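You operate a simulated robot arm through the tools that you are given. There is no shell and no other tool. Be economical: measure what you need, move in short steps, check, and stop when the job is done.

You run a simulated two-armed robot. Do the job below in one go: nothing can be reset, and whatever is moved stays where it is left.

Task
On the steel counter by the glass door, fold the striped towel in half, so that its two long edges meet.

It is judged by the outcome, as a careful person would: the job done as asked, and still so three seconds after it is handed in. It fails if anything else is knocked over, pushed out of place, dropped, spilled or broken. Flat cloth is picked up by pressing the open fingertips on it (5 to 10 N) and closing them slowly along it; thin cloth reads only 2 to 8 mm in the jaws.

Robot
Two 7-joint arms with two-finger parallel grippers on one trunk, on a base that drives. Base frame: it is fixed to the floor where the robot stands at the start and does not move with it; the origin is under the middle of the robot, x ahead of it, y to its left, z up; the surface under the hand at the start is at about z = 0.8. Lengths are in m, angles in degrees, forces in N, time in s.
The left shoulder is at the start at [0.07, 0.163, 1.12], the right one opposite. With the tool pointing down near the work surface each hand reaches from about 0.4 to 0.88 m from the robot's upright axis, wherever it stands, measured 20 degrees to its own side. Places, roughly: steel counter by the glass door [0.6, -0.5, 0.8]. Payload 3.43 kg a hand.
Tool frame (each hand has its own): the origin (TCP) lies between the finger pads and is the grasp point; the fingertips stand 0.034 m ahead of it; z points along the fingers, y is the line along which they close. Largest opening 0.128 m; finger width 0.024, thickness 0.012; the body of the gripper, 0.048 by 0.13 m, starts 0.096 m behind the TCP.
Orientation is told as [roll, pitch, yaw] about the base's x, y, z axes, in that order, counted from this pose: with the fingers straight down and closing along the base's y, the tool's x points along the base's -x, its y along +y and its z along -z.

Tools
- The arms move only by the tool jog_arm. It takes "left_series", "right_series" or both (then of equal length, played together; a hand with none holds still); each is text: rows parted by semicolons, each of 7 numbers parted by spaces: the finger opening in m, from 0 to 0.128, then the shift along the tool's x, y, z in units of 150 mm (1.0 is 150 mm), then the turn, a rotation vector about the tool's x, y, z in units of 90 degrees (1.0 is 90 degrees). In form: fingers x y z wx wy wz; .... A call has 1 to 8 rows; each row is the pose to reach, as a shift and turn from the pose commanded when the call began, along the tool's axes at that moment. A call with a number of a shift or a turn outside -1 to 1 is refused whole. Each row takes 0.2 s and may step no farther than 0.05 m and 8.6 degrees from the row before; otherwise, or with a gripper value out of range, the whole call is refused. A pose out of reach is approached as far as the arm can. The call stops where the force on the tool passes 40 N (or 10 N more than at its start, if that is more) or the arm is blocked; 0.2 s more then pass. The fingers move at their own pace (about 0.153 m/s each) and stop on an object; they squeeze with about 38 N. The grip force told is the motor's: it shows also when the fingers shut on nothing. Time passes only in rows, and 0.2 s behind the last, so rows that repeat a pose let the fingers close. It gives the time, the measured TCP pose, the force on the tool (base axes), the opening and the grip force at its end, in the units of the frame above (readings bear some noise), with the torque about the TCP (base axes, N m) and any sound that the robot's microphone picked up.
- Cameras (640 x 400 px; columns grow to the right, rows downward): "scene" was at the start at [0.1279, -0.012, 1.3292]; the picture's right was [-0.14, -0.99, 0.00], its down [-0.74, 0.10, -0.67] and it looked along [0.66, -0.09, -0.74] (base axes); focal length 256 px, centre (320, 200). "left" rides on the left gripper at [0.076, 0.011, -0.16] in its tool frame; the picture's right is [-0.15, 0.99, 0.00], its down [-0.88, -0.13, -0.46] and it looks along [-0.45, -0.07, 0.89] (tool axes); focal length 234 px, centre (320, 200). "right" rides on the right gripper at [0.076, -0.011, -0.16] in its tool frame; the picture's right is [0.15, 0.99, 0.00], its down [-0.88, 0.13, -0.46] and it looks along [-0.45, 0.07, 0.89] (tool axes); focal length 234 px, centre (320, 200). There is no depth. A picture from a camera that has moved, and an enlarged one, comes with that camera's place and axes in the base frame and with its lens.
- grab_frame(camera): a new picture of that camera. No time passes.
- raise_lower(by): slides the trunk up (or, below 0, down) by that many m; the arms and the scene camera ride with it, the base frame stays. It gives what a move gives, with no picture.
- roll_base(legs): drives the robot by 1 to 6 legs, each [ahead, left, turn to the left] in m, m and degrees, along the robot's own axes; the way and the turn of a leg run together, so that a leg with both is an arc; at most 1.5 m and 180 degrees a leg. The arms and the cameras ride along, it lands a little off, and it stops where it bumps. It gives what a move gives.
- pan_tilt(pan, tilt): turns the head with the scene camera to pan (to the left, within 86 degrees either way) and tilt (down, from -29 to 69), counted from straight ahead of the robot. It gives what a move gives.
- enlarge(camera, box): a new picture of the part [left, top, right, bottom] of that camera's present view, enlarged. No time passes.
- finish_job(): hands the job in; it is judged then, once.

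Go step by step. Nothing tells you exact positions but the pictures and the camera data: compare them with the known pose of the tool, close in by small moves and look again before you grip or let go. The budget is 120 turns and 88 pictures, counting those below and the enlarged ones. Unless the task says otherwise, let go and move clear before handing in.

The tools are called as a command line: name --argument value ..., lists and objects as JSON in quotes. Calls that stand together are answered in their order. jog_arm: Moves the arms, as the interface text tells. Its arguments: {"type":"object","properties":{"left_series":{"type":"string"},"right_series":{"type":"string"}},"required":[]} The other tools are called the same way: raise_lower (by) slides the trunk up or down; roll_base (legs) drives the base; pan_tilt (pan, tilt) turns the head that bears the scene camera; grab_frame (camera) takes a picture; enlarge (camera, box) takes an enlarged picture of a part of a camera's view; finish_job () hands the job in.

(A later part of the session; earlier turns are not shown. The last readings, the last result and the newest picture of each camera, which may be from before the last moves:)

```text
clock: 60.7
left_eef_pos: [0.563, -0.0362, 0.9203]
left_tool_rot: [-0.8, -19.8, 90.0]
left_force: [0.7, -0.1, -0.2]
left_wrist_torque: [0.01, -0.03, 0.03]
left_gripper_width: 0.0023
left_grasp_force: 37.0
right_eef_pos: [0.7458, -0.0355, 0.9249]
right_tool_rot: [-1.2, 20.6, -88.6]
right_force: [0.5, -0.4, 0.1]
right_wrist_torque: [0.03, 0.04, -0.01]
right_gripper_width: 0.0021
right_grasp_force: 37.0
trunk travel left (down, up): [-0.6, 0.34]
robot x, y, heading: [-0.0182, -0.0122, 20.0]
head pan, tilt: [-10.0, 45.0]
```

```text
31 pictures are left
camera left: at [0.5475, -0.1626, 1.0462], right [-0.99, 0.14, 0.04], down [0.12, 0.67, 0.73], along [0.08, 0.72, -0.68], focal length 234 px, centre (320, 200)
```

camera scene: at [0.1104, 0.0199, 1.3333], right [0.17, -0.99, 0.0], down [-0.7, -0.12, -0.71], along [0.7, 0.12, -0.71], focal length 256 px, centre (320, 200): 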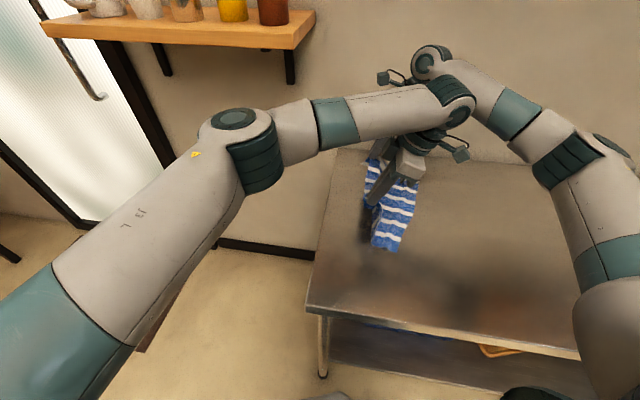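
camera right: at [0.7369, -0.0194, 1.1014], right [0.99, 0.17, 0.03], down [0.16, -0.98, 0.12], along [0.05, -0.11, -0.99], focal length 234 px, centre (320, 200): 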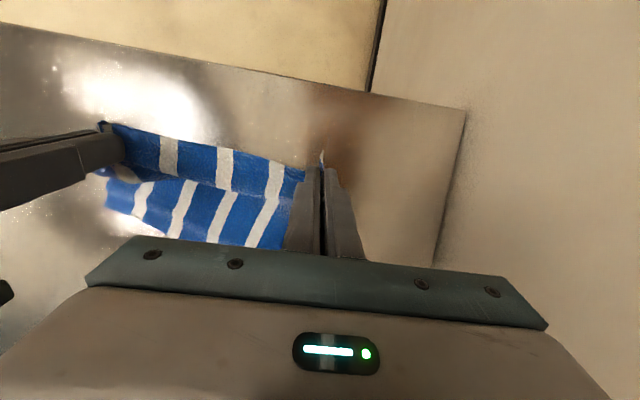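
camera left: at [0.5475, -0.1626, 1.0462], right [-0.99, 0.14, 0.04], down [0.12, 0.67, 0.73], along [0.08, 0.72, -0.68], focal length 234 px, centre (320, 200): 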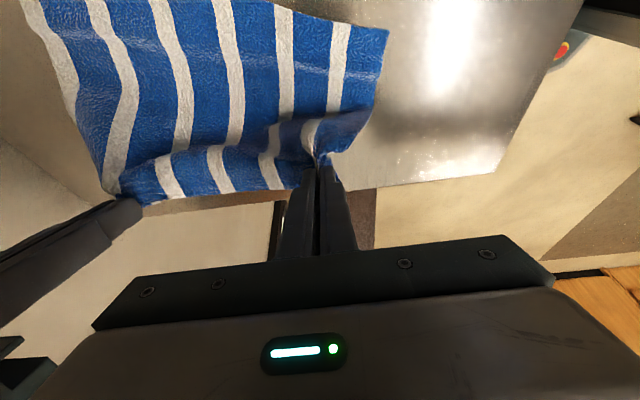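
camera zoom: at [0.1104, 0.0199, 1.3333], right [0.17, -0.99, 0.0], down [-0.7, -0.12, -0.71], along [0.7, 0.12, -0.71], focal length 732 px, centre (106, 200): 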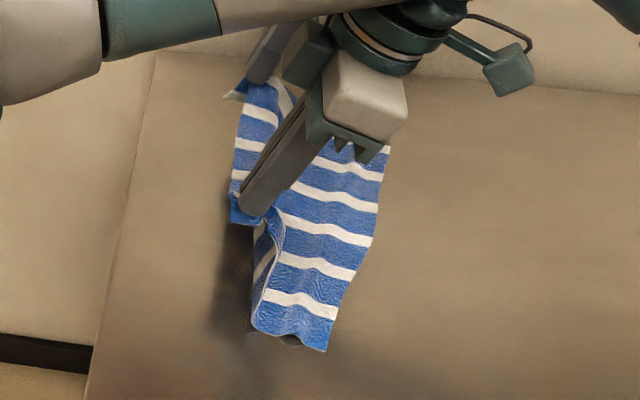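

The towel's loose half has slid and turned a bit on the slick counter. I lift it by raising the trunk until it hangs nearly free, so it straightens in line with my hands, then lay it down again properly.

raise_lower --by 0.11

grab_frame --camera "scene"

grab_frame --camera "left"

```text
clock: 62.1
left_eef_pos: [0.5626, -0.0365, 1.031]
left_tool_rot: [-0.7, -19.8, 90.0]
left_force: [-0.5, 0.2, 0.1]
left_wrist_torque: [-0.02, 0.04, 0.0]
left_gripper_width: 0.0022
left_grasp_force: 36.8
right_eef_pos: [0.7465, -0.0354, 1.0338]
right_tool_rot: [-1.0, 20.5, -88.6]
right_force: [-0.7, -0.5, 0.9]
right_wrist_torque: [0.03, -0.03, -0.01]
right_gripper_width: 0.0024
right_grasp_force: 36.4
trunk travel left (down, up): [-0.71, 0.23]
robot x, y, heading: [-0.0157, -0.0114, 19.3]
head pan, tilt: [-10.0, 45.0]
```

```text
30 pictures are left
camera scene: at [0.1106, 0.0193, 1.4433], right [0.17, -0.99, 0.0], down [-0.7, -0.12, -0.71], along [0.7, 0.12, -0.71], focal length 256 px, centre (320, 200)
```

scene: 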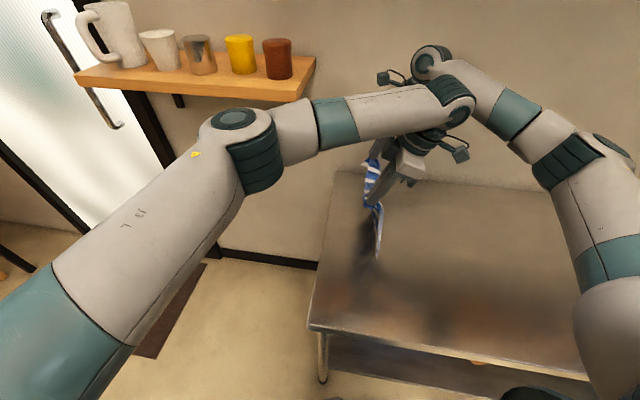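

```text
29 pictures are left
camera left: at [0.5477, -0.163, 1.1559], right [-0.99, 0.14, 0.04], down [0.12, 0.67, 0.73], along [0.08, 0.73, -0.68], focal length 234 px, centre (320, 200)
```

left: 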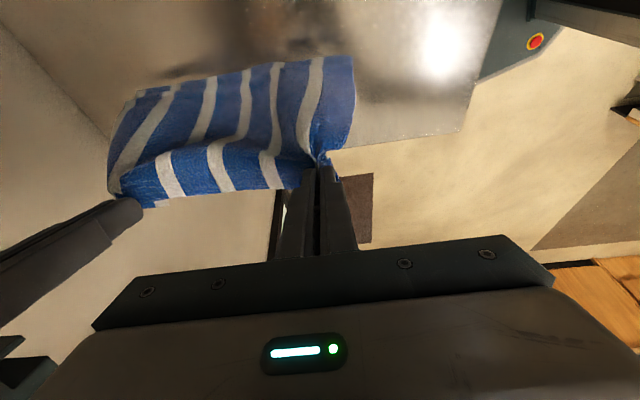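

It now hangs straight. I drive right 0.12 m so there is room on the counter, then lower it while moving left so its free edge trails to the right.

roll_base --legs '[[-0.04, -0.113, 0]]'

grab_frame --camera "scene"

```text
clock: 63.4
left_eef_pos: [0.5636, -0.1575, 1.0304]
left_tool_rot: [-0.9, -19.9, 89.8]
left_force: [-0.4, -0.2, -0.2]
left_wrist_torque: [0.0, -0.01, -0.03]
left_gripper_width: 0.0024
left_grasp_force: 36.9
right_eef_pos: [0.7459, -0.1572, 1.035]
right_tool_rot: [-1.1, 20.5, -88.7]
right_force: [0.5, -0.1, -0.9]
right_wrist_torque: [0.03, 0.01, 0.0]
right_gripper_width: 0.0021
right_grasp_force: 36.7
trunk travel left (down, up): [-0.71, 0.23]
robot x, y, heading: [-0.0138, -0.1313, 19.4]
head pan, tilt: [-10.0, 45.0]
```

```text
28 pictures are left
camera scene: at [0.1112, -0.101, 1.4434], right [0.17, -0.99, 0.0], down [-0.7, -0.12, -0.71], along [0.7, 0.12, -0.71], focal length 256 px, centre (320, 200)
```

scene: 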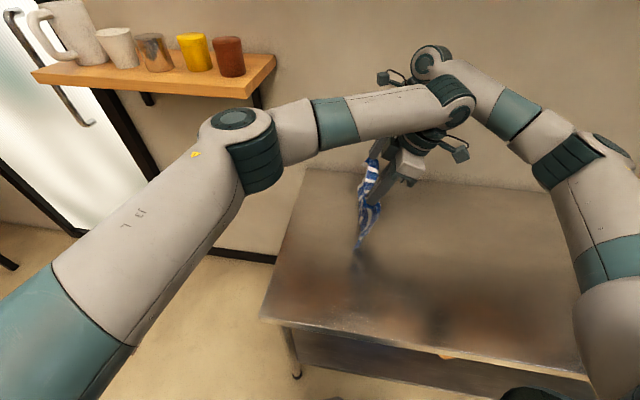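

jog_arm --left_series "0 -0.125 0 0.046 0 0 0; 0 -0.185 0 0.174 0 0 0; 0 -0.245 0 0.302 0 0 0; 0 -0.273 0 0.419 0 0 0; 0 -0.315 0 0.54 0 0 0; 0 -0.355 0 0.661 0 0 0; 0 -0.396 0 0.783 0 0 0; 0 -0.43 0 0.866 0 0 0" --right_series "0 0.125 0 0.046 0 0 0; 0 0.185 0 0.174 0 0 0; 0 0.245 0 0.302 0 0 0; 0 0.273 0 0.419 0 0 0; 0 0.315 0 0.54 0 0 0; 0 0.355 0 0.661 0 0 0; 0 0.396 0 0.783 0 0 0; 0 0.43 0 0.866 0 0 0"

grab_frame --camera "scene"

grab_frame --camera "left"

```text
clock: 65.2
left_eef_pos: [0.5637, -0.0526, 0.9293]
left_tool_rot: [-0.9, -19.8, 89.9]
left_force: [0.4, 0.2, 0.1]
left_wrist_torque: [0.0, 0.03, 0.02]
left_gripper_width: 0.0022
left_grasp_force: 36.7
right_eef_pos: [0.7422, -0.0519, 0.934]
right_tool_rot: [-1.0, 20.4, -88.7]
right_force: [-0.1, 0.0, 0.2]
right_wrist_torque: [-0.02, 0.02, -0.01]
right_gripper_width: 0.0023
right_grasp_force: 37.0
trunk travel left (down, up): [-0.71, 0.23]
robot x, y, heading: [-0.0143, -0.1297, 19.5]
head pan, tilt: [-10.0, 45.0]
```

```text
27 pictures are left
camera scene: at [0.1115, -0.1008, 1.4433], right [0.17, -0.99, 0.0], down [-0.7, -0.12, -0.71], along [0.7, 0.12, -0.71], focal length 256 px, centre (320, 200)
```

scene: 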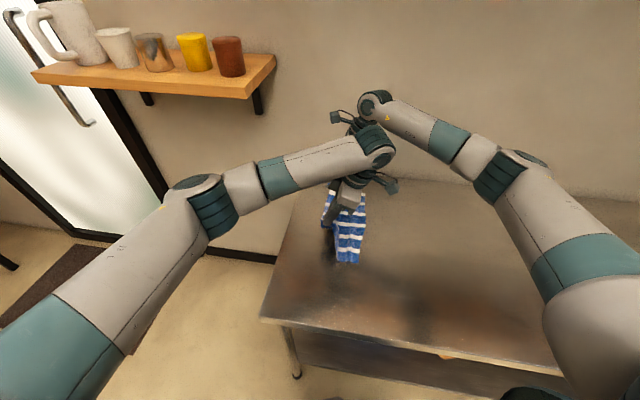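

```text
26 pictures are left
camera left: at [0.5499, -0.179, 1.0552], right [-0.99, 0.14, 0.04], down [0.13, 0.67, 0.73], along [0.08, 0.72, -0.68], focal length 234 px, centre (320, 200)
```

left: 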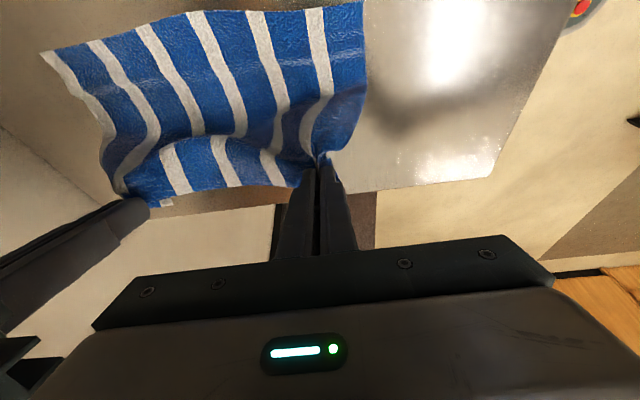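

The lower half is laid straight, with its right edge at y ≈ −0.147 and the rest held above. Now I bring the top half back over to the right, stopping short for a look.

jog_arm --left_series "0 -0.023 0 0.093 0 0 0; 0 -0.043 0 0.186 0 0 0; 0 0.022 0 0.177 0 0 0; 0 0.133 0 0.171 0 0 0; 0 0.273 0 0.185 0 0 0; 0 0.433 0 0.233 0 0 0" --right_series "0 0.023 0 0.093 0 0 0; 0 0.043 0 0.186 0 0 0; 0 -0.022 0 0.177 0 0 0; 0 -0.133 0 0.171 0 0 0; 0 -0.273 0 0.185 0 0 0; 0 -0.462 0 0.237 0 0 0"

grab_frame --camera "scene"

grab_frame --camera "left"

grab_frame --camera "right"

```text
clock: 66.6
left_eef_pos: [0.5656, -0.1043, 0.8764]
left_tool_rot: [-0.8, -19.9, 90.0]
left_force: [0.8, -0.8, -0.1]
left_wrist_torque: [0.02, 0.0, 0.01]
left_gripper_width: 0.0022
left_grasp_force: 36.4
right_eef_pos: [0.7436, -0.1051, 0.8791]
right_tool_rot: [-1.0, 20.7, -88.7]
right_force: [0.8, 0.7, -0.2]
right_wrist_torque: [0.05, 0.02, -0.02]
right_gripper_width: 0.0021
right_grasp_force: 37.0
trunk travel left (down, up): [-0.71, 0.23]
robot x, y, heading: [-0.0135, -0.1331, 19.4]
head pan, tilt: [-10.0, 45.0]
```

```text
25 pictures are left
camera scene: at [0.1116, -0.1039, 1.4434], right [0.17, -0.99, 0.0], down [-0.7, -0.12, -0.71], along [0.7, 0.12, -0.71], focal length 256 px, centre (320, 200)
```

scene: 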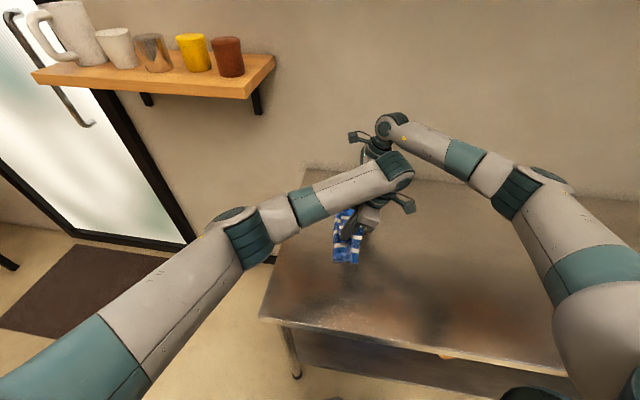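

```text
24 pictures are left
camera left: at [0.5504, -0.2311, 1.0006], right [-0.99, 0.14, 0.04], down [0.13, 0.67, 0.73], along [0.08, 0.73, -0.68], focal length 234 px, centre (320, 200)
```

left: 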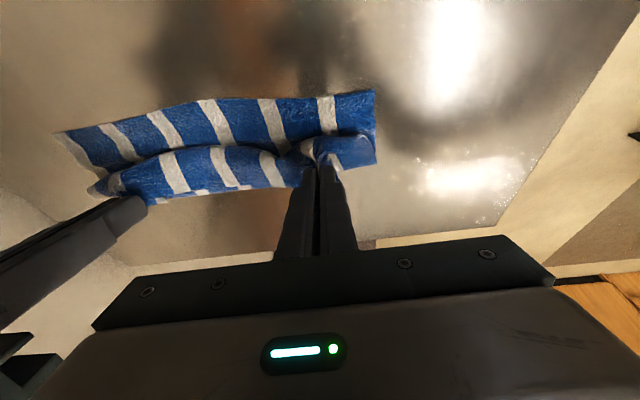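

```text
23 pictures are left
camera right: at [0.7345, -0.0899, 1.0555], right [0.99, 0.17, 0.03], down [0.16, -0.98, 0.11], along [0.05, -0.11, -0.99], focal length 234 px, centre (320, 200)
```

right: 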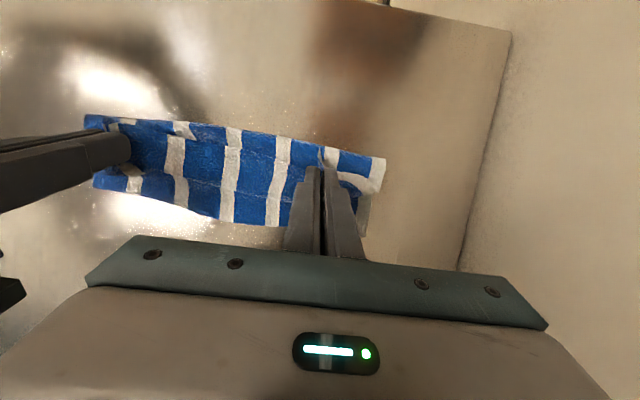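

The top half is over; the lower layer's right edge is at y ≈ −0.143 near and −0.150 far. I lower the held edge onto that line.

jog_arm --left_series "0 0.065 0 0.05 0 0 0; 0 0.13 0 0.1 0 0 0; 0 0.19 0 0.151 0 0 0; 0 0.19 0 0.151 0 0 0" --right_series "0 -0.09 0 0.046 0 0 0; 0 -0.18 0 0.092 0 0 0; 0 -0.263 0 0.138 0 0 0; 0 -0.263 0 0.138 0 0 0"

grab_frame --camera "left"

grab_frame --camera "right"

```text
clock: 67.6
left_eef_pos: [0.5657, -0.1226, 0.845]
left_tool_rot: [-0.8, -19.8, 89.8]
left_force: [-0.3, -0.4, 0.6]
left_wrist_torque: [0.01, 0.04, 0.03]
left_gripper_width: 0.0023
left_grasp_force: 37.3
right_eef_pos: [0.7427, -0.1333, 0.845]
right_tool_rot: [-1.1, 20.5, -88.7]
right_force: [0.7, -0.2, -0.3]
right_wrist_torque: [0.01, -0.01, 0.0]
right_gripper_width: 0.0022
right_grasp_force: 37.3
trunk travel left (down, up): [-0.71, 0.23]
robot x, y, heading: [-0.0153, -0.1336, 19.5]
head pan, tilt: [-10.0, 45.0]
```

```text
22 pictures are left
camera left: at [0.5508, -0.2489, 0.9697], right [-0.99, 0.14, 0.04], down [0.12, 0.67, 0.73], along [0.08, 0.73, -0.68], focal length 234 px, centre (320, 200)
```

left: 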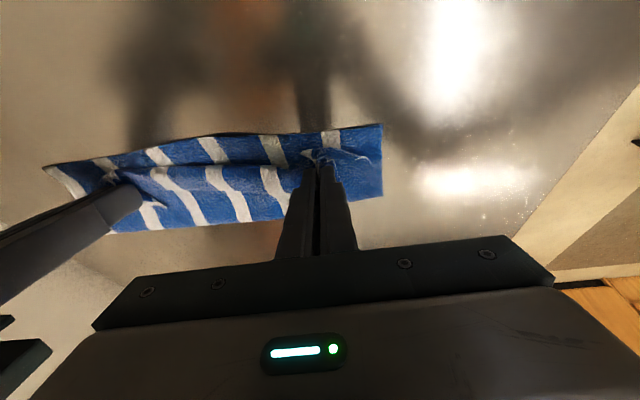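

```text
21 pictures are left
camera right: at [0.7339, -0.118, 1.021], right [0.99, 0.17, 0.03], down [0.16, -0.98, 0.12], along [0.05, -0.11, -0.99], focal length 234 px, centre (320, 200)
```

right: 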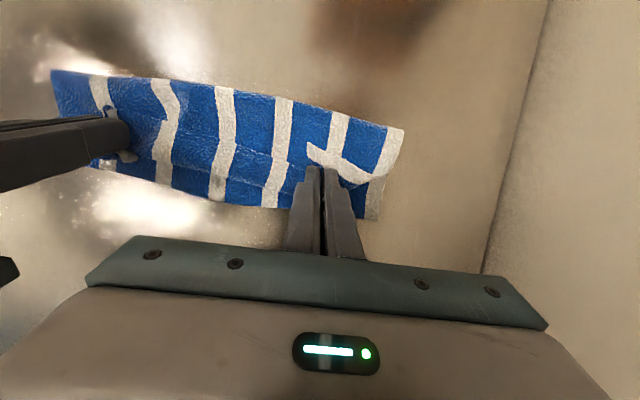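

The edge sits over the line. I press lightly and open the fingers slowly to spread the pleats, keeping position.

jog_arm --left_series "0 0.007 0 0.019 0 0 0; 0 0.014 0 0.038 0 0 0; 0.008 0.014 0 0.038 0 0 0; 0.016 0.014 0 0.038 0 0 0; 0.024 0.014 0 0.038 0 0 0; 0.032 0.014 0 0.038 0 0 0; 0.04 0.014 0 0.038 0 0 0" --right_series "0 -0.007 0 0.019 0 0 0; 0 -0.014 0 0.038 0 0 0; 0.008 -0.014 0 0.038 0 0 0; 0.016 -0.014 0 0.038 0 0 0; 0.024 -0.014 0 0.038 0 0 0; 0.032 -0.014 0 0.038 0 0 0; 0.04 -0.014 0 0.038 0 0 0"

grab_frame --camera "left"

grab_frame --camera "right"

```text
clock: 69.2
left_eef_pos: [0.5658, -0.1226, 0.8397]
left_tool_rot: [-0.9, -19.8, 89.9]
left_force: [1.2, 0.3, 2.5]
left_wrist_torque: [0.02, -0.03, -0.02]
left_gripper_width: 0.0391
left_grasp_force: 0.1
right_eef_pos: [0.7416, -0.133, 0.8387]
right_tool_rot: [-1.0, 20.5, -88.7]
right_force: [-1.1, -0.5, 0.7]
right_wrist_torque: [-0.01, -0.01, 0.0]
right_gripper_width: 0.0397
right_grasp_force: 0.1
trunk travel left (down, up): [-0.71, 0.23]
robot x, y, heading: [-0.0156, -0.1293, 19.4]
head pan, tilt: [-10.0, 45.0]
```

```text
20 pictures are left
camera left: at [0.5507, -0.2487, 0.9639], right [-0.99, 0.14, 0.04], down [0.12, 0.67, 0.73], along [0.08, 0.73, -0.68], focal length 234 px, centre (320, 200)
```

left: 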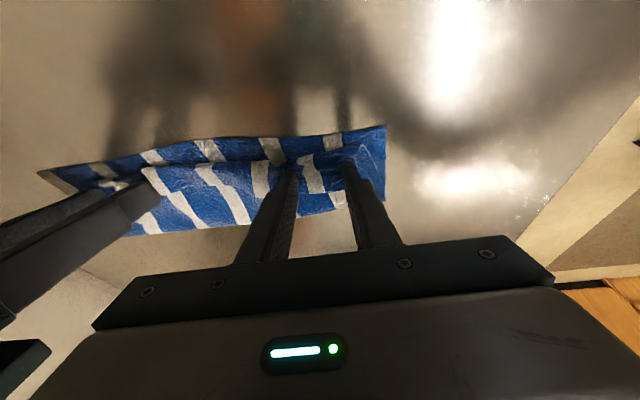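

```text
19 pictures are left
camera right: at [0.7333, -0.1185, 1.0156], right [0.99, 0.17, 0.03], down [0.16, -0.98, 0.12], along [0.05, -0.11, -0.99], focal length 234 px, centre (320, 200)
```

right: 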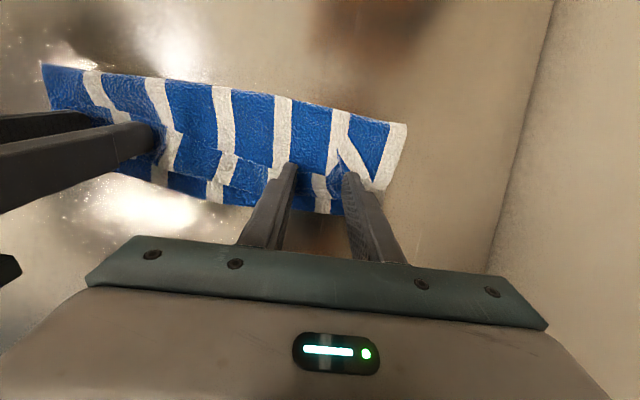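

The pleats have opened. I withdraw both hands straight back along the fingers and look.

jog_arm --left_series "0.04 0 0 -0.05 0 0 0; 0.04 0 0 -0.15 0 0 0; 0.04 0 0 -0.35 0 0 0; 0.04 0.2 0 -0.6 0 0 0; 0.04 0.45 0 -0.8 0 0 0; 0.04 0.7 0 -0.8 0 0 0" --right_series "0.04 0 0 -0.05 0 0 0; 0.04 0 0 -0.15 0 0 0; 0.04 0 0 -0.35 0 0 0; 0.04 -0.2 0 -0.6 0 0 0; 0.04 -0.45 0 -0.8 0 0 0; 0.04 -0.7 0 -0.8 0 0 0"

grab_frame --camera "scene"

grab_frame --camera "left"

```text
clock: 70.6
left_eef_pos: [0.5319, -0.1741, 0.9211]
left_tool_rot: [-0.8, -19.9, 90.0]
left_force: [0.3, 0.0, -0.7]
left_wrist_torque: [0.01, 0.04, 0.03]
left_gripper_width: 0.0397
left_grasp_force: 0.0
left hand out of reach, approached as far as the arm can: row 4, 5, 6
right_eef_pos: [0.7487, -0.2757, 0.915]
right_tool_rot: [-1.1, 20.6, -88.6]
right_force: [0.4, -0.7, 0.4]
right_wrist_torque: [0.02, 0.03, 0.02]
right_gripper_width: 0.04
right_grasp_force: 0.1
trunk travel left (down, up): [-0.71, 0.23]
robot x, y, heading: [-0.0181, -0.1279, 19.6]
head pan, tilt: [-10.0, 45.0]
```

```text
18 pictures are left
camera scene: at [0.1115, -0.1027, 1.4434], right [0.17, -0.99, 0.0], down [-0.7, -0.12, -0.71], along [0.7, 0.12, -0.71], focal length 256 px, centre (320, 200)
```

scene: 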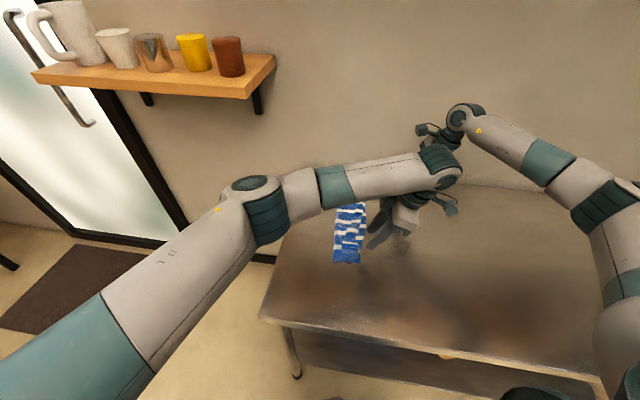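

```text
17 pictures are left
camera left: at [0.5168, -0.2998, 1.0458], right [-0.99, 0.14, 0.04], down [0.12, 0.67, 0.73], along [0.08, 0.73, -0.68], focal length 234 px, centre (320, 200)
```

left: 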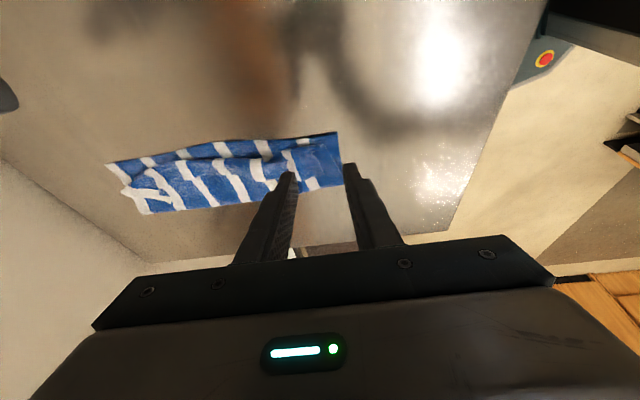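

enlarge --camera "scene" --box '[300, 190, 400, 275]'

enlarge --camera "left" --box '[90, 110, 350, 230]'

```text
4.71 times, centred on (350, 232) of scene
camera zoom: at [0.1115, -0.1027, 1.4434], right [0.17, -0.99, 0.0], down [-0.7, -0.12, -0.71], along [0.7, 0.12, -0.71], focal length 1205 px, centre (179, 47)
```

zoom: 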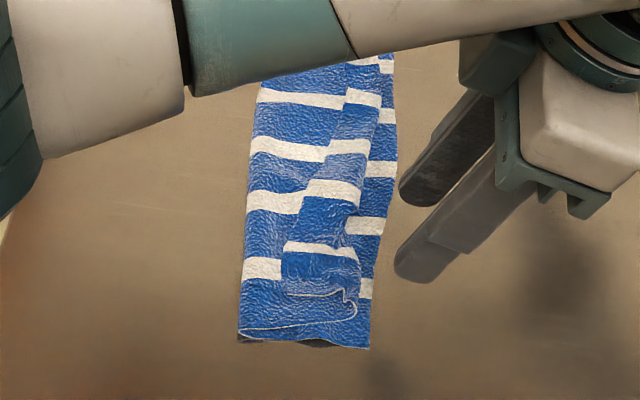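

```text
2.46 times, centred on (220, 170) of left
camera zoom: at [0.5168, -0.2998, 1.0458], right [-0.99, 0.14, 0.04], down [0.12, 0.67, 0.73], along [0.08, 0.73, -0.68], focal length 576 px, centre (566, 274)
```

zoom: 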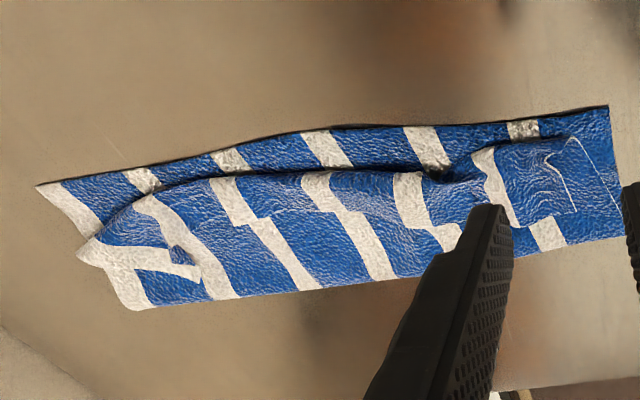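

The top edge ended up doubled back: a ~4 cm flap now lies on top, its edge facing left. That helps. If I regrasp that flap edge as it lies (edge at +y), hang the towel, lay the other half trailing left and fold leftward, nothing will be reversed. First I level both hands.

jog_arm --left_series "0.04 0 0 0 0 0.07 0; 0.04 0 0 0 0 0.14 0; 0.04 0 0 0 0 0.21 0; 0.04 0 0 0 0 0.22 0" --right_series "0.04 0 0 0 0 -0.07 0; 0.04 0 0 0 0 -0.14 0; 0.04 0 0 0 0 -0.21 0; 0.04 0 0 0 0 -0.228 0"

```text
clock: 71.6
left_eef_pos: [0.5321, -0.1745, 0.9215]
left_tool_rot: [-0.8, 0.0, 89.6]
left_force: [0.5, 0.3, -0.2]
left_wrist_torque: [-0.01, 0.0, 0.04]
left_gripper_width: 0.0398
left_grasp_force: 0.1
right_eef_pos: [0.7474, -0.2749, 0.9152]
right_tool_rot: [-0.9, 0.1, -88.3]
right_force: [-0.2, 0.1, -0.1]
right_wrist_torque: [-0.01, 0.0, 0.0]
right_gripper_width: 0.0399
right_grasp_force: 0.0
trunk travel left (down, up): [-0.71, 0.23]
robot x, y, heading: [-0.0164, -0.1329, 19.4]
head pan, tilt: [-10.0, 45.0]
```

jog_arm --left_series "0.04 -0.12 -0.05 0 0 0 0; 0.04 -0.25 -0.1 0.1 0 0 0; 0.04 -0.37 -0.14 0.2 0 0 0; 0.04 -0.497 -0.173 0.31 0 0 0; 0.04 -0.497 -0.173 0.31 0 0 0" --right_series "0.04 0.25 0 0 0 0 0; 0.04 0.5 0 0 0 0 0; 0.04 0.75 0.02 0 0 0 0; 0.04 0.97 0.05 0.1 0 0 0; 0.04 0.97 0.05 0.1 0 0 0"

jog_arm --right_series "0.04 0.08 0 0.05 0 0 0; 0.04 0.16 0 0.1 0 0 0; 0.04 0.16 0 0.16 0 0 0; 0.04 0.16 0 0.16 0 0 0"

grab_frame --camera "left"

grab_frame --camera "right"

```text
clock: 72.8
left_eef_pos: [0.5594, -0.1028, 0.8765]
left_tool_rot: [-0.7, -0.1, 89.6]
left_force: [0.1, -1.0, 0.5]
left_wrist_torque: [0.0, -0.01, 0.01]
left_gripper_width: 0.0398
left_grasp_force: 0.0
right_eef_pos: [0.7511, -0.1283, 0.9006]
right_tool_rot: [-1.0, 0.1, -88.5]
right_force: [-0.4, -0.5, -0.7]
right_wrist_torque: [0.03, -0.03, 0.01]
right_gripper_width: 0.0398
right_grasp_force: 0.1
trunk travel left (down, up): [-0.71, 0.23]
robot x, y, heading: [-0.0152, -0.1272, 19.5]
head pan, tilt: [-10.0, 45.0]
```

```text
clock: 73.8
left_eef_pos: [0.5607, -0.1007, 0.8768]
left_tool_rot: [-0.9, 0.0, 89.6]
left_force: [-0.4, -0.1, -0.3]
left_wrist_torque: [-0.02, -0.01, 0.03]
left_gripper_width: 0.0397
left_grasp_force: 0.0
right_eef_pos: [0.7497, -0.1035, 0.8771]
right_tool_rot: [-0.9, 0.0, -88.3]
right_force: [0.5, -0.5, -0.5]
right_wrist_torque: [0.01, 0.0, 0.02]
right_gripper_width: 0.04
right_grasp_force: 0.0
trunk travel left (down, up): [-0.71, 0.23]
robot x, y, heading: [-0.0186, -0.1318, 19.3]
head pan, tilt: [-10.0, 45.0]
```

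```text
14 pictures are left
camera left: at [0.5446, -0.178, 1.0363], right [-0.99, 0.15, -0.01], down [0.13, 0.88, 0.46], along [0.08, 0.45, -0.89], focal length 234 px, centre (320, 200)
```

left: 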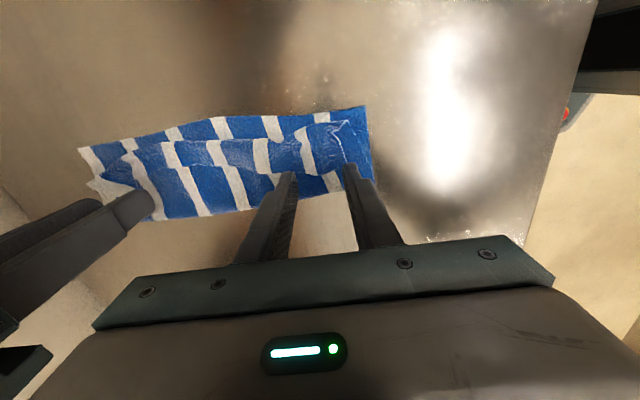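

```text
13 pictures are left
camera right: at [0.7378, -0.0278, 1.0367], right [0.98, 0.18, -0.02], down [0.16, -0.88, 0.45], along [0.06, -0.45, -0.89], focal length 234 px, centre (320, 200)
```

right: 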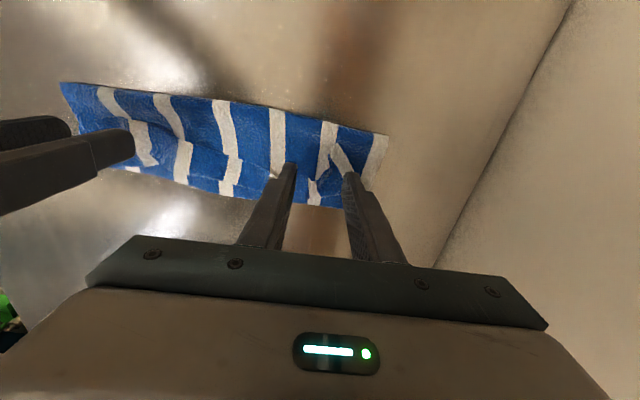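

The flap's edge lies at y ≈ −0.092 near, and slants from −0.12 to −0.08 at the far end. I adjust both hands for good overlap and approach contact.

jog_arm --left_series "0.042 0.03 0 0.06 0 0 0; 0.042 0.03 0 0.12 0 0 0; 0.042 0.03 0 0.18 0 0 0; 0.042 0.03 0 0.22 0 0 0; 0.042 0.03 0 0.235 0 0 0; 0.042 0.03 0 0.235 0 0 0" --right_series "0.042 -0.1 -0.1 0 0 0 0; 0.042 -0.1 -0.16 0.1 0 0 0; 0.042 -0.1 -0.16 0.18 0 0 0; 0.042 -0.1 -0.16 0.22 0 0 0; 0.042 -0.1 -0.16 0.235 0 0 0; 0.042 -0.1 -0.16 0.235 0 0 0"

```text
clock: 75.2
left_eef_pos: [0.5596, -0.105, 0.8419]
left_tool_rot: [-0.8, 0.0, 89.5]
left_force: [-0.3, 0.7, 0.6]
left_wrist_torque: [-0.02, -0.01, -0.01]
left_gripper_width: 0.0419
left_grasp_force: 0.0
right_eef_pos: [0.7249, -0.1199, 0.8404]
right_tool_rot: [-1.0, 0.0, -88.3]
right_force: [-0.1, 0.1, 1.0]
right_wrist_torque: [-0.03, -0.04, 0.0]
right_gripper_width: 0.0422
right_grasp_force: 0.2
trunk travel left (down, up): [-0.71, 0.23]
robot x, y, heading: [-0.0147, -0.1308, 19.6]
head pan, tilt: [-10.0, 45.0]
```

jog_arm --left_series "0.042 0 0 0.007 0 0 0; 0.042 0 0 0.014 0 0 0; 0.042 0 0 0.02 0 0 0; 0.042 0 0 0.02 0 0 0" --right_series "0.042 0 0 0.005 0 0 0; 0.042 0 0 0.01 0 0 0; 0.042 0 0 0.013 0 0 0; 0.042 0 0 0.013 0 0 0"

```text
clock: 76.2
left_eef_pos: [0.5591, -0.1038, 0.838]
left_tool_rot: [-0.8, 0.0, 89.5]
left_force: [0.8, 0.7, -0.1]
left_wrist_torque: [0.0, 0.03, 0.0]
left_gripper_width: 0.0417
left_grasp_force: 0.0
right_eef_pos: [0.725, -0.1188, 0.839]
right_tool_rot: [-0.9, 0.0, -88.2]
right_force: [0.7, -0.5, 0.4]
right_wrist_torque: [-0.02, 0.01, -0.01]
right_gripper_width: 0.0419
right_grasp_force: 0.0
trunk travel left (down, up): [-0.71, 0.23]
robot x, y, heading: [-0.013, -0.1311, 19.4]
head pan, tilt: [-10.0, 45.0]
```

jog_arm --left_series "0.042 0 0 0.006 0 0 0; 0.042 0 0 0.012 0 0 0; 0.042 0 0 0.015 0 0 0; 0.042 0 0 0.015 0 0 0" --right_series "0.042 0 0 0.006 0 0 0; 0.042 0 0 0.012 0 0 0; 0.042 0 0 0.015 0 0 0; 0.042 0 0 0.015 0 0 0"

```text
clock: 77.2
left_eef_pos: [0.5605, -0.1054, 0.8366]
left_tool_rot: [-0.9, 0.0, 89.6]
left_force: [-0.9, 0.4, 8.8]
left_wrist_torque: [-0.01, 0.19, -0.05]
left_gripper_width: 0.0422
left_grasp_force: 0.1
right_eef_pos: [0.7256, -0.12, 0.8375]
right_tool_rot: [-1.0, 0.0, -88.3]
right_force: [0.2, 1.2, 3.8]
right_wrist_torque: [0.01, -0.14, 0.04]
right_gripper_width: 0.042
right_grasp_force: 0.0
trunk travel left (down, up): [-0.71, 0.23]
robot x, y, heading: [-0.0132, -0.134, 19.5]
head pan, tilt: [-10.0, 45.0]
```

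Now I press at about 9–10 N and close slowly.

jog_arm --left_series "0.042 0 0 0.003 0 0 0; 0.037 0 0 0.003 0 0 0; 0.031 0 0 0.003 0 0 0; 0.025 0 0 0.003 0 0 0; 0.019 0 0 0.003 0 0 0; 0.013 0 0 0.003 0 0 0; 0.006 0 0 0.003 0 0 0; 0 0 0 0.003 0 0 0" --right_series "0.042 0 0 0.007 0 0 0; 0.037 0 0 0.007 0 0 0; 0.031 0 0 0.007 0 0 0; 0.025 0 0 0.007 0 0 0; 0.019 0 0 0.007 0 0 0; 0.013 0 0 0.007 0 0 0; 0.006 0 0 0.007 0 0 0; 0 0 0 0.007 0 0 0"

```text
clock: 79.0
left_eef_pos: [0.5599, -0.1064, 0.8373]
left_tool_rot: [-1.0, 0.0, 89.5]
left_force: [7.8, -1.3, 8.7]
left_wrist_torque: [-0.05, -0.28, -0.01]
left_gripper_width: 0.0037
left_grasp_force: 37.5
right_eef_pos: [0.7233, -0.1186, 0.8355]
right_tool_rot: [-1.0, 0.2, -88.3]
right_force: [-7.2, 0.0, 10.3]
right_wrist_torque: [0.0, 0.2, -0.11]
right_gripper_width: 0.0021
right_grasp_force: 37.4
trunk travel left (down, up): [-0.71, 0.23]
robot x, y, heading: [-0.0174, -0.13, 19.6]
head pan, tilt: [-10.0, 45.0]
```

Both hold; the left reads 3.7 mm, so it may have an extra layer. I slacken slightly, lift 4 cm, and look.

jog_arm --left_series "0 0 -0.03 -0.05 0 0 0; 0 0 -0.03 -0.12 0 0 0; 0 0 -0.03 -0.2 0 0 0; 0 0 -0.03 -0.27 0 0 0; 0 0 -0.03 -0.27 0 0 0" --right_series "0 0 0 -0.05 0 0 0; 0 0 0 -0.12 0 0 0; 0 0 0 -0.2 0 0 0; 0 0 0 -0.27 0 0 0; 0 0 0 -0.27 0 0 0"

grab_frame --camera "left"

```text
clock: 80.2
left_eef_pos: [0.5643, -0.1039, 0.8754]
left_tool_rot: [-0.8, 0.0, 89.5]
left_force: [5.0, -0.5, 0.2]
left_wrist_torque: [-0.02, -0.12, 0.0]
left_gripper_width: 0.0037
left_grasp_force: 37.6
right_eef_pos: [0.7256, -0.1208, 0.876]
right_tool_rot: [-1.1, 0.1, -88.3]
right_force: [-4.8, 0.7, -0.2]
right_wrist_torque: [0.04, 0.13, -0.04]
right_gripper_width: 0.0025
right_grasp_force: 36.9
trunk travel left (down, up): [-0.71, 0.23]
robot x, y, heading: [-0.0168, -0.1279, 19.4]
head pan, tilt: [-10.0, 45.0]
```

```text
12 pictures are left
camera left: at [0.5493, -0.1816, 1.0354], right [-0.99, 0.15, -0.01], down [0.13, 0.88, 0.46], along [0.08, 0.45, -0.89], focal length 234 px, centre (320, 200)
```

left: 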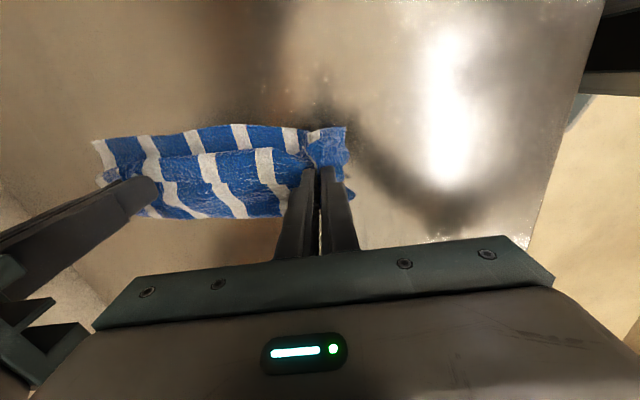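

raise_lower --by 0.13

grab_frame --camera "left"

enlarge --camera "scene" --box '[280, 150, 460, 290]'

```text
clock: 81.8
left_eef_pos: [0.5637, -0.1046, 1.0056]
left_tool_rot: [-0.7, 0.0, 89.6]
left_force: [4.8, -0.7, 0.0]
left_wrist_torque: [0.0, -0.12, -0.01]
left_gripper_width: 0.0037
left_grasp_force: 37.7
right_eef_pos: [0.7255, -0.1198, 1.0063]
right_tool_rot: [-1.0, 0.0, -88.3]
right_force: [-4.3, -0.1, -0.4]
right_wrist_torque: [0.01, 0.2, -0.03]
right_gripper_width: 0.0022
right_grasp_force: 37.4
trunk travel left (down, up): [-0.84, 0.1]
robot x, y, heading: [-0.0169, -0.1315, 19.5]
head pan, tilt: [-10.0, 45.0]
```

```text
11 pictures are left
camera left: at [0.5494, -0.1817, 1.1653], right [-0.99, 0.15, -0.01], down [0.13, 0.88, 0.46], along [0.08, 0.45, -0.89], focal length 234 px, centre (320, 200)
```

left: 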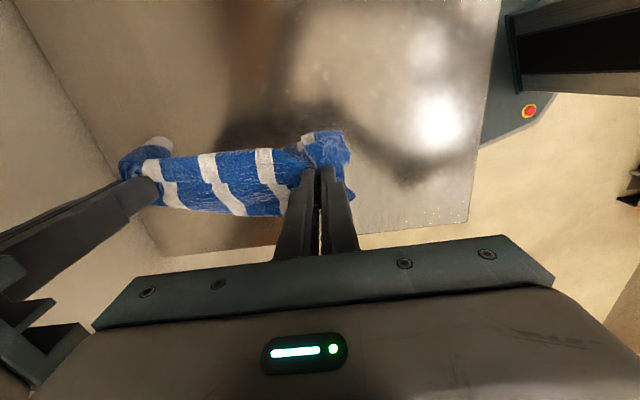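

```text
2.86 times, centred on (370, 220) of scene
camera zoom: at [0.1114, -0.1015, 1.5733], right [0.17, -0.99, 0.0], down [-0.7, -0.12, -0.71], along [0.7, 0.12, -0.71], focal length 732 px, centre (177, 143)
```

zoom: 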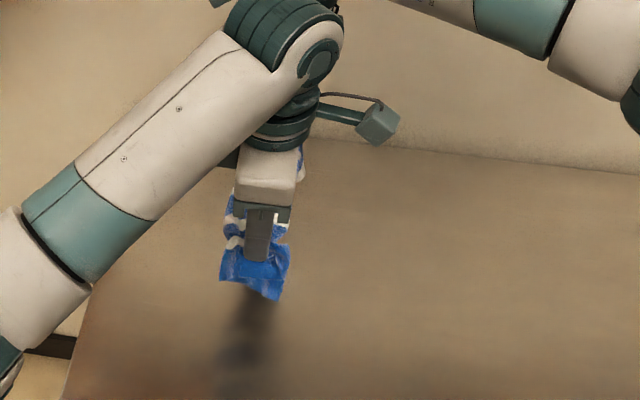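

The left jaw caught all the layers at its end, so the towel is still bundled. I release the left hand so the towel unfolds from the right grip alone, then trail it out flat on the counter.

jog_arm --left_series "0.03 0 0 0 0 0 0; 0.08 0 0 0 0 0 0; 0.1 0 0 -0.15 0 0 0; 0.1 0 0 -0.4 0 0 0; 0.1 0 0.25 -0.5 0 0 0; 0.1 -0.2 0.5 -0.5 0 0 0; 0.1 -0.5 0.6 -0.5 0 0 0; 0.1 -0.8 0.6 -0.5 0 0 0"

raise_lower --by 0.09

jog_arm --right_series "0 -0.2 -0.25 0 0 0 0; 0 -0.4 -0.5 0 0 0 0; 0 -0.6 -0.7 0 0 0 0; 0 -0.8 -0.9 0 0 0 0; 0 -1.0 -1.0 0 0 0 0; 0 -1.0 -1.0 0 0 0 0; 0 -1.0 -1.0 0 0 0 0"

grab_frame --camera "scene"

```text
clock: 83.6
left_eef_pos: [0.4748, 0.0165, 1.0792]
left_tool_rot: [-0.7, 0.1, 89.6]
left_force: [0.4, -0.4, -0.2]
left_wrist_torque: [-0.04, -0.01, -0.02]
left_gripper_width: 0.1
left_grasp_force: 0.1
right_eef_pos: [0.7249, -0.119, 1.0058]
right_tool_rot: [-1.1, -0.1, -88.3]
right_force: [0.1, 0.6, -0.9]
right_wrist_torque: [-0.01, -0.04, -0.01]
right_gripper_width: 0.0023
right_grasp_force: 36.9
trunk travel left (down, up): [-0.84, 0.1]
robot x, y, heading: [-0.0168, -0.1354, 19.9]
head pan, tilt: [-10.0, 45.0]
```

```text
clock: 84.8
left_eef_pos: [0.4753, 0.0159, 1.1693]
left_tool_rot: [-0.9, -0.1, 89.7]
left_force: [-0.3, 0.3, -0.7]
left_wrist_torque: [-0.02, -0.02, -0.07]
left_gripper_width: 0.0999
left_grasp_force: 0.2
right_eef_pos: [0.7255, -0.1203, 1.0959]
right_tool_rot: [-1.0, 0.1, -88.3]
right_force: [-0.3, 0.7, 0.1]
right_wrist_torque: [0.0, -0.01, 0.01]
right_gripper_width: 0.0022
right_grasp_force: 36.9
trunk travel left (down, up): [-0.93, 0.01]
robot x, y, heading: [-0.0177, -0.1267, 19.7]
head pan, tilt: [-10.0, 45.0]
```

```text
clock: 86.4
left_eef_pos: [0.4746, 0.0151, 1.1697]
left_tool_rot: [-0.8, 0.1, 89.7]
left_force: [1.0, -0.6, 1.4]
left_wrist_torque: [-0.03, 0.01, 0.0]
left_gripper_width: 0.1001
left_grasp_force: 0.1
right_eef_pos: [0.5796, -0.2716, 1.098]
right_tool_rot: [-1.0, 0.0, -88.3]
right_force: [-0.1, 0.0, 0.7]
right_wrist_torque: [0.01, -0.03, -0.04]
right_gripper_width: 0.0023
right_grasp_force: 36.7
trunk travel left (down, up): [-0.93, 0.01]
robot x, y, heading: [-0.0132, -0.13, 19.6]
head pan, tilt: [-10.0, 45.0]
```

```text
9 pictures are left
camera scene: at [0.1113, -0.1013, 1.6633], right [0.17, -0.99, 0.0], down [-0.7, -0.12, -0.71], along [0.7, 0.12, -0.71], focal length 256 px, centre (320, 200)
```

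scene: 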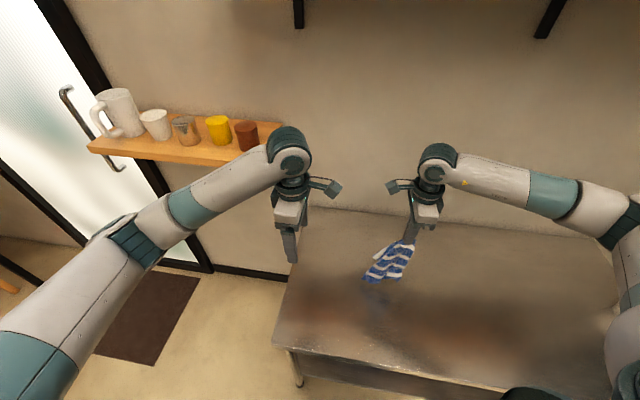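

The towel has unfolded and hangs from the right grip. I lay it out by lowering while moving away and to the left, so it trails diagonally.

jog_arm --right_series "0 0 0 0.15 0 0 0; 0 0.05 0.05 0.3 0 0 0; 0 0.15 0.15 0.45 0 0 0; 0 0.28 0.27 0.58 0 0 0; 0 0.42 0.4 0.71 0 0 0; 0 0.552 0.517 0.833 0 0 0"

jog_arm --right_series "0 0.11 0.1 0.16 0 0 0; 0 0.22 0.2 0.33 0 0 0; 0 0.33 0.3 0.5 0 0 0; 0 0.44 0.4 0.67 0 0 0; 0 0.552 0.517 0.82 0 0 0; 0 0.552 0.517 0.82 0 0 0"

grab_frame --camera "scene"

```text
clock: 87.8
left_eef_pos: [0.4758, 0.0158, 1.1684]
left_tool_rot: [-0.8, 0.0, 89.6]
left_force: [-0.3, 0.3, 0.1]
left_wrist_torque: [0.0, 0.03, -0.01]
left_gripper_width: 0.1001
left_grasp_force: 0.1
right_eef_pos: [0.6522, -0.1881, 0.9715]
right_tool_rot: [-1.1, 0.0, -88.3]
right_force: [0.4, -0.4, 0.3]
right_wrist_torque: [0.01, 0.03, 0.01]
right_gripper_width: 0.0022
right_grasp_force: 37.1
trunk travel left (down, up): [-0.93, 0.01]
robot x, y, heading: [-0.0157, -0.1269, 19.5]
head pan, tilt: [-10.0, 45.0]
```

```text
clock: 89.2
left_eef_pos: [0.4754, 0.0141, 1.169]
left_tool_rot: [-0.9, -0.1, 89.6]
left_force: [-0.4, -1.5, -0.2]
left_wrist_torque: [0.02, 0.01, 0.01]
left_gripper_width: 0.1
left_grasp_force: 0.0
right_eef_pos: [0.7254, -0.1049, 0.8502]
right_tool_rot: [-1.0, 0.1, -88.4]
right_force: [0.1, 0.5, -0.1]
right_wrist_torque: [0.03, -0.01, 0.0]
right_gripper_width: 0.0023
right_grasp_force: 37.1
trunk travel left (down, up): [-0.93, 0.01]
robot x, y, heading: [-0.0157, -0.1309, 19.4]
head pan, tilt: [-10.0, 45.0]
```

```text
8 pictures are left
camera scene: at [0.1106, -0.1027, 1.6635], right [0.17, -0.99, 0.0], down [-0.7, -0.12, -0.71], along [0.7, 0.12, -0.71], focal length 256 px, centre (320, 200)
```

scene: 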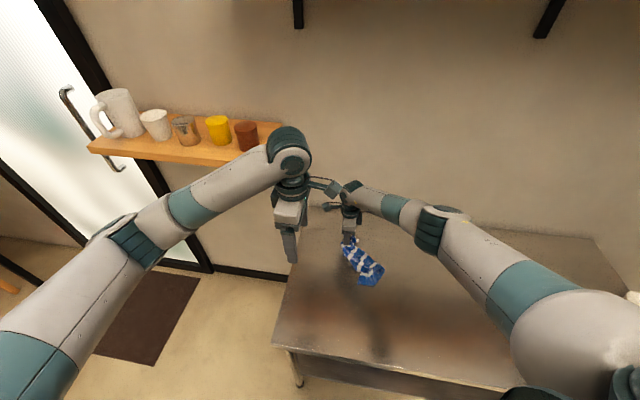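

enlarge --camera "scene" --box '[310, 210, 410, 300]'

```text
4.44 times, centred on (360, 255) of scene
camera zoom: at [0.1106, -0.1027, 1.6635], right [0.17, -0.99, 0.0], down [-0.7, -0.12, -0.71], along [0.7, 0.12, -0.71], focal length 1138 px, centre (142, -44)
```

zoom: 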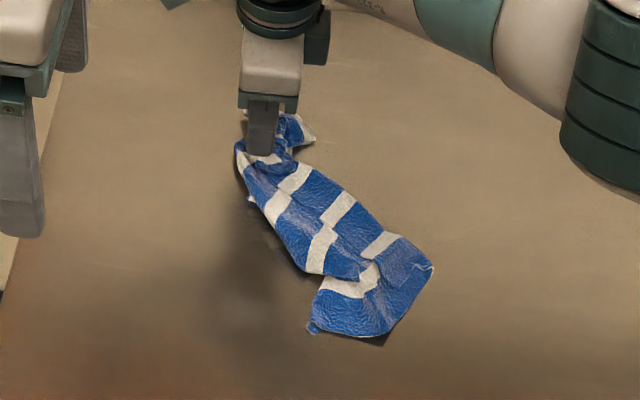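

enlarge --camera "scene" --box '[328, 232, 410, 288]'

```text
7.14 times, centred on (369, 260) of scene
camera zoom: at [0.1106, -0.1027, 1.6635], right [0.17, -0.99, 0.0], down [-0.7, -0.12, -0.71], along [0.7, 0.12, -0.71], focal length 1830 px, centre (-30, -229)
```

zoom: 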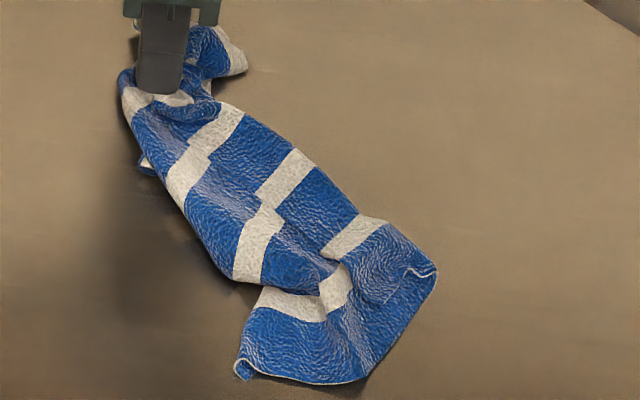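

enlarge --camera "right" --box '[60, 60, 400, 260]'

```text
1.88 times, centred on (230, 160) of right
camera zoom: at [0.7144, -0.0289, 1.0096], right [0.98, 0.18, -0.02], down [0.16, -0.88, 0.45], along [0.06, -0.45, -0.89], focal length 441 px, centre (489, 275)
```

zoom: 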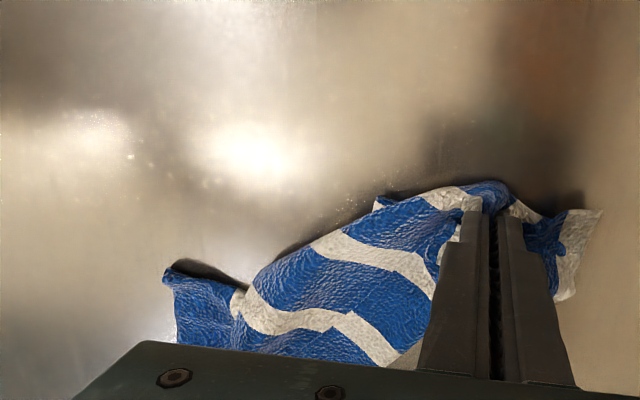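

The bundle is still Z-folded, because a single grip point does not open it. I lift, carry it to the right with the base, then lower and drag it a long way left, so the free part trails out flat behind.

jog_arm --right_series "0 0 0 -0.3 0 0 0; 0 0 0 -0.6 0 0 0; 0 0 0 -0.8 0 0 0; 0 0 0 -1.0 0 0 0; 0 0 0 -1.0 0 0 0"

jog_arm --right_series "0 0 0 -0.3 0 0 0; 0 0 0 -0.6 0 0 0; 0 0 0 -0.7 0 0 0; 0 0 0 -0.7 0 0 0"

roll_base --legs '[[-0.11, -0.311, 0]]'

```text
clock: 90.4
left_eef_pos: [0.4754, 0.0163, 1.1698]
left_tool_rot: [-0.8, 0.0, 89.5]
left_force: [0.5, 0.3, -0.3]
left_wrist_torque: [0.03, 0.0, 0.01]
left_gripper_width: 0.0999
left_grasp_force: 0.1
right_eef_pos: [0.7287, -0.1056, 0.9981]
right_tool_rot: [-1.0, 0.0, -88.3]
right_force: [0.1, -0.3, -0.1]
right_wrist_torque: [0.03, -0.04, -0.01]
right_gripper_width: 0.0021
right_grasp_force: 36.5
trunk travel left (down, up): [-0.93, 0.01]
robot x, y, heading: [-0.016, -0.1324, 19.4]
head pan, tilt: [-10.0, 45.0]
```

```text
clock: 91.4
left_eef_pos: [0.4755, 0.0146, 1.1695]
left_tool_rot: [-0.7, 0.0, 89.6]
left_force: [-0.6, 0.0, 0.1]
left_wrist_torque: [-0.03, -0.01, -0.01]
left_gripper_width: 0.1002
left_grasp_force: 0.0
right_eef_pos: [0.7308, -0.1062, 1.1038]
right_tool_rot: [-1.0, 0.0, -88.3]
right_force: [-0.2, -0.3, -0.1]
right_wrist_torque: [-0.02, 0.0, 0.0]
right_gripper_width: 0.0022
right_grasp_force: 36.7
trunk travel left (down, up): [-0.93, 0.01]
robot x, y, heading: [-0.014, -0.1325, 19.5]
head pan, tilt: [-10.0, 45.0]
```

```text
clock: 93.6
left_eef_pos: [0.4746, -0.3068, 1.1694]
left_tool_rot: [-0.8, 0.1, 90.0]
left_force: [-0.4, -0.3, 0.1]
left_wrist_torque: [-0.04, 0.02, -0.03]
left_gripper_width: 0.1002
left_grasp_force: 0.0
right_eef_pos: [0.7312, -0.4247, 1.1035]
right_tool_rot: [-0.9, -0.1, -87.9]
right_force: [0.8, 0.6, 0.3]
right_wrist_torque: [-0.06, -0.03, -0.01]
right_gripper_width: 0.0019
right_grasp_force: 36.8
trunk travel left (down, up): [-0.93, 0.01]
robot x, y, heading: [-0.0156, -0.4559, 19.7]
head pan, tilt: [-10.0, 45.0]
```

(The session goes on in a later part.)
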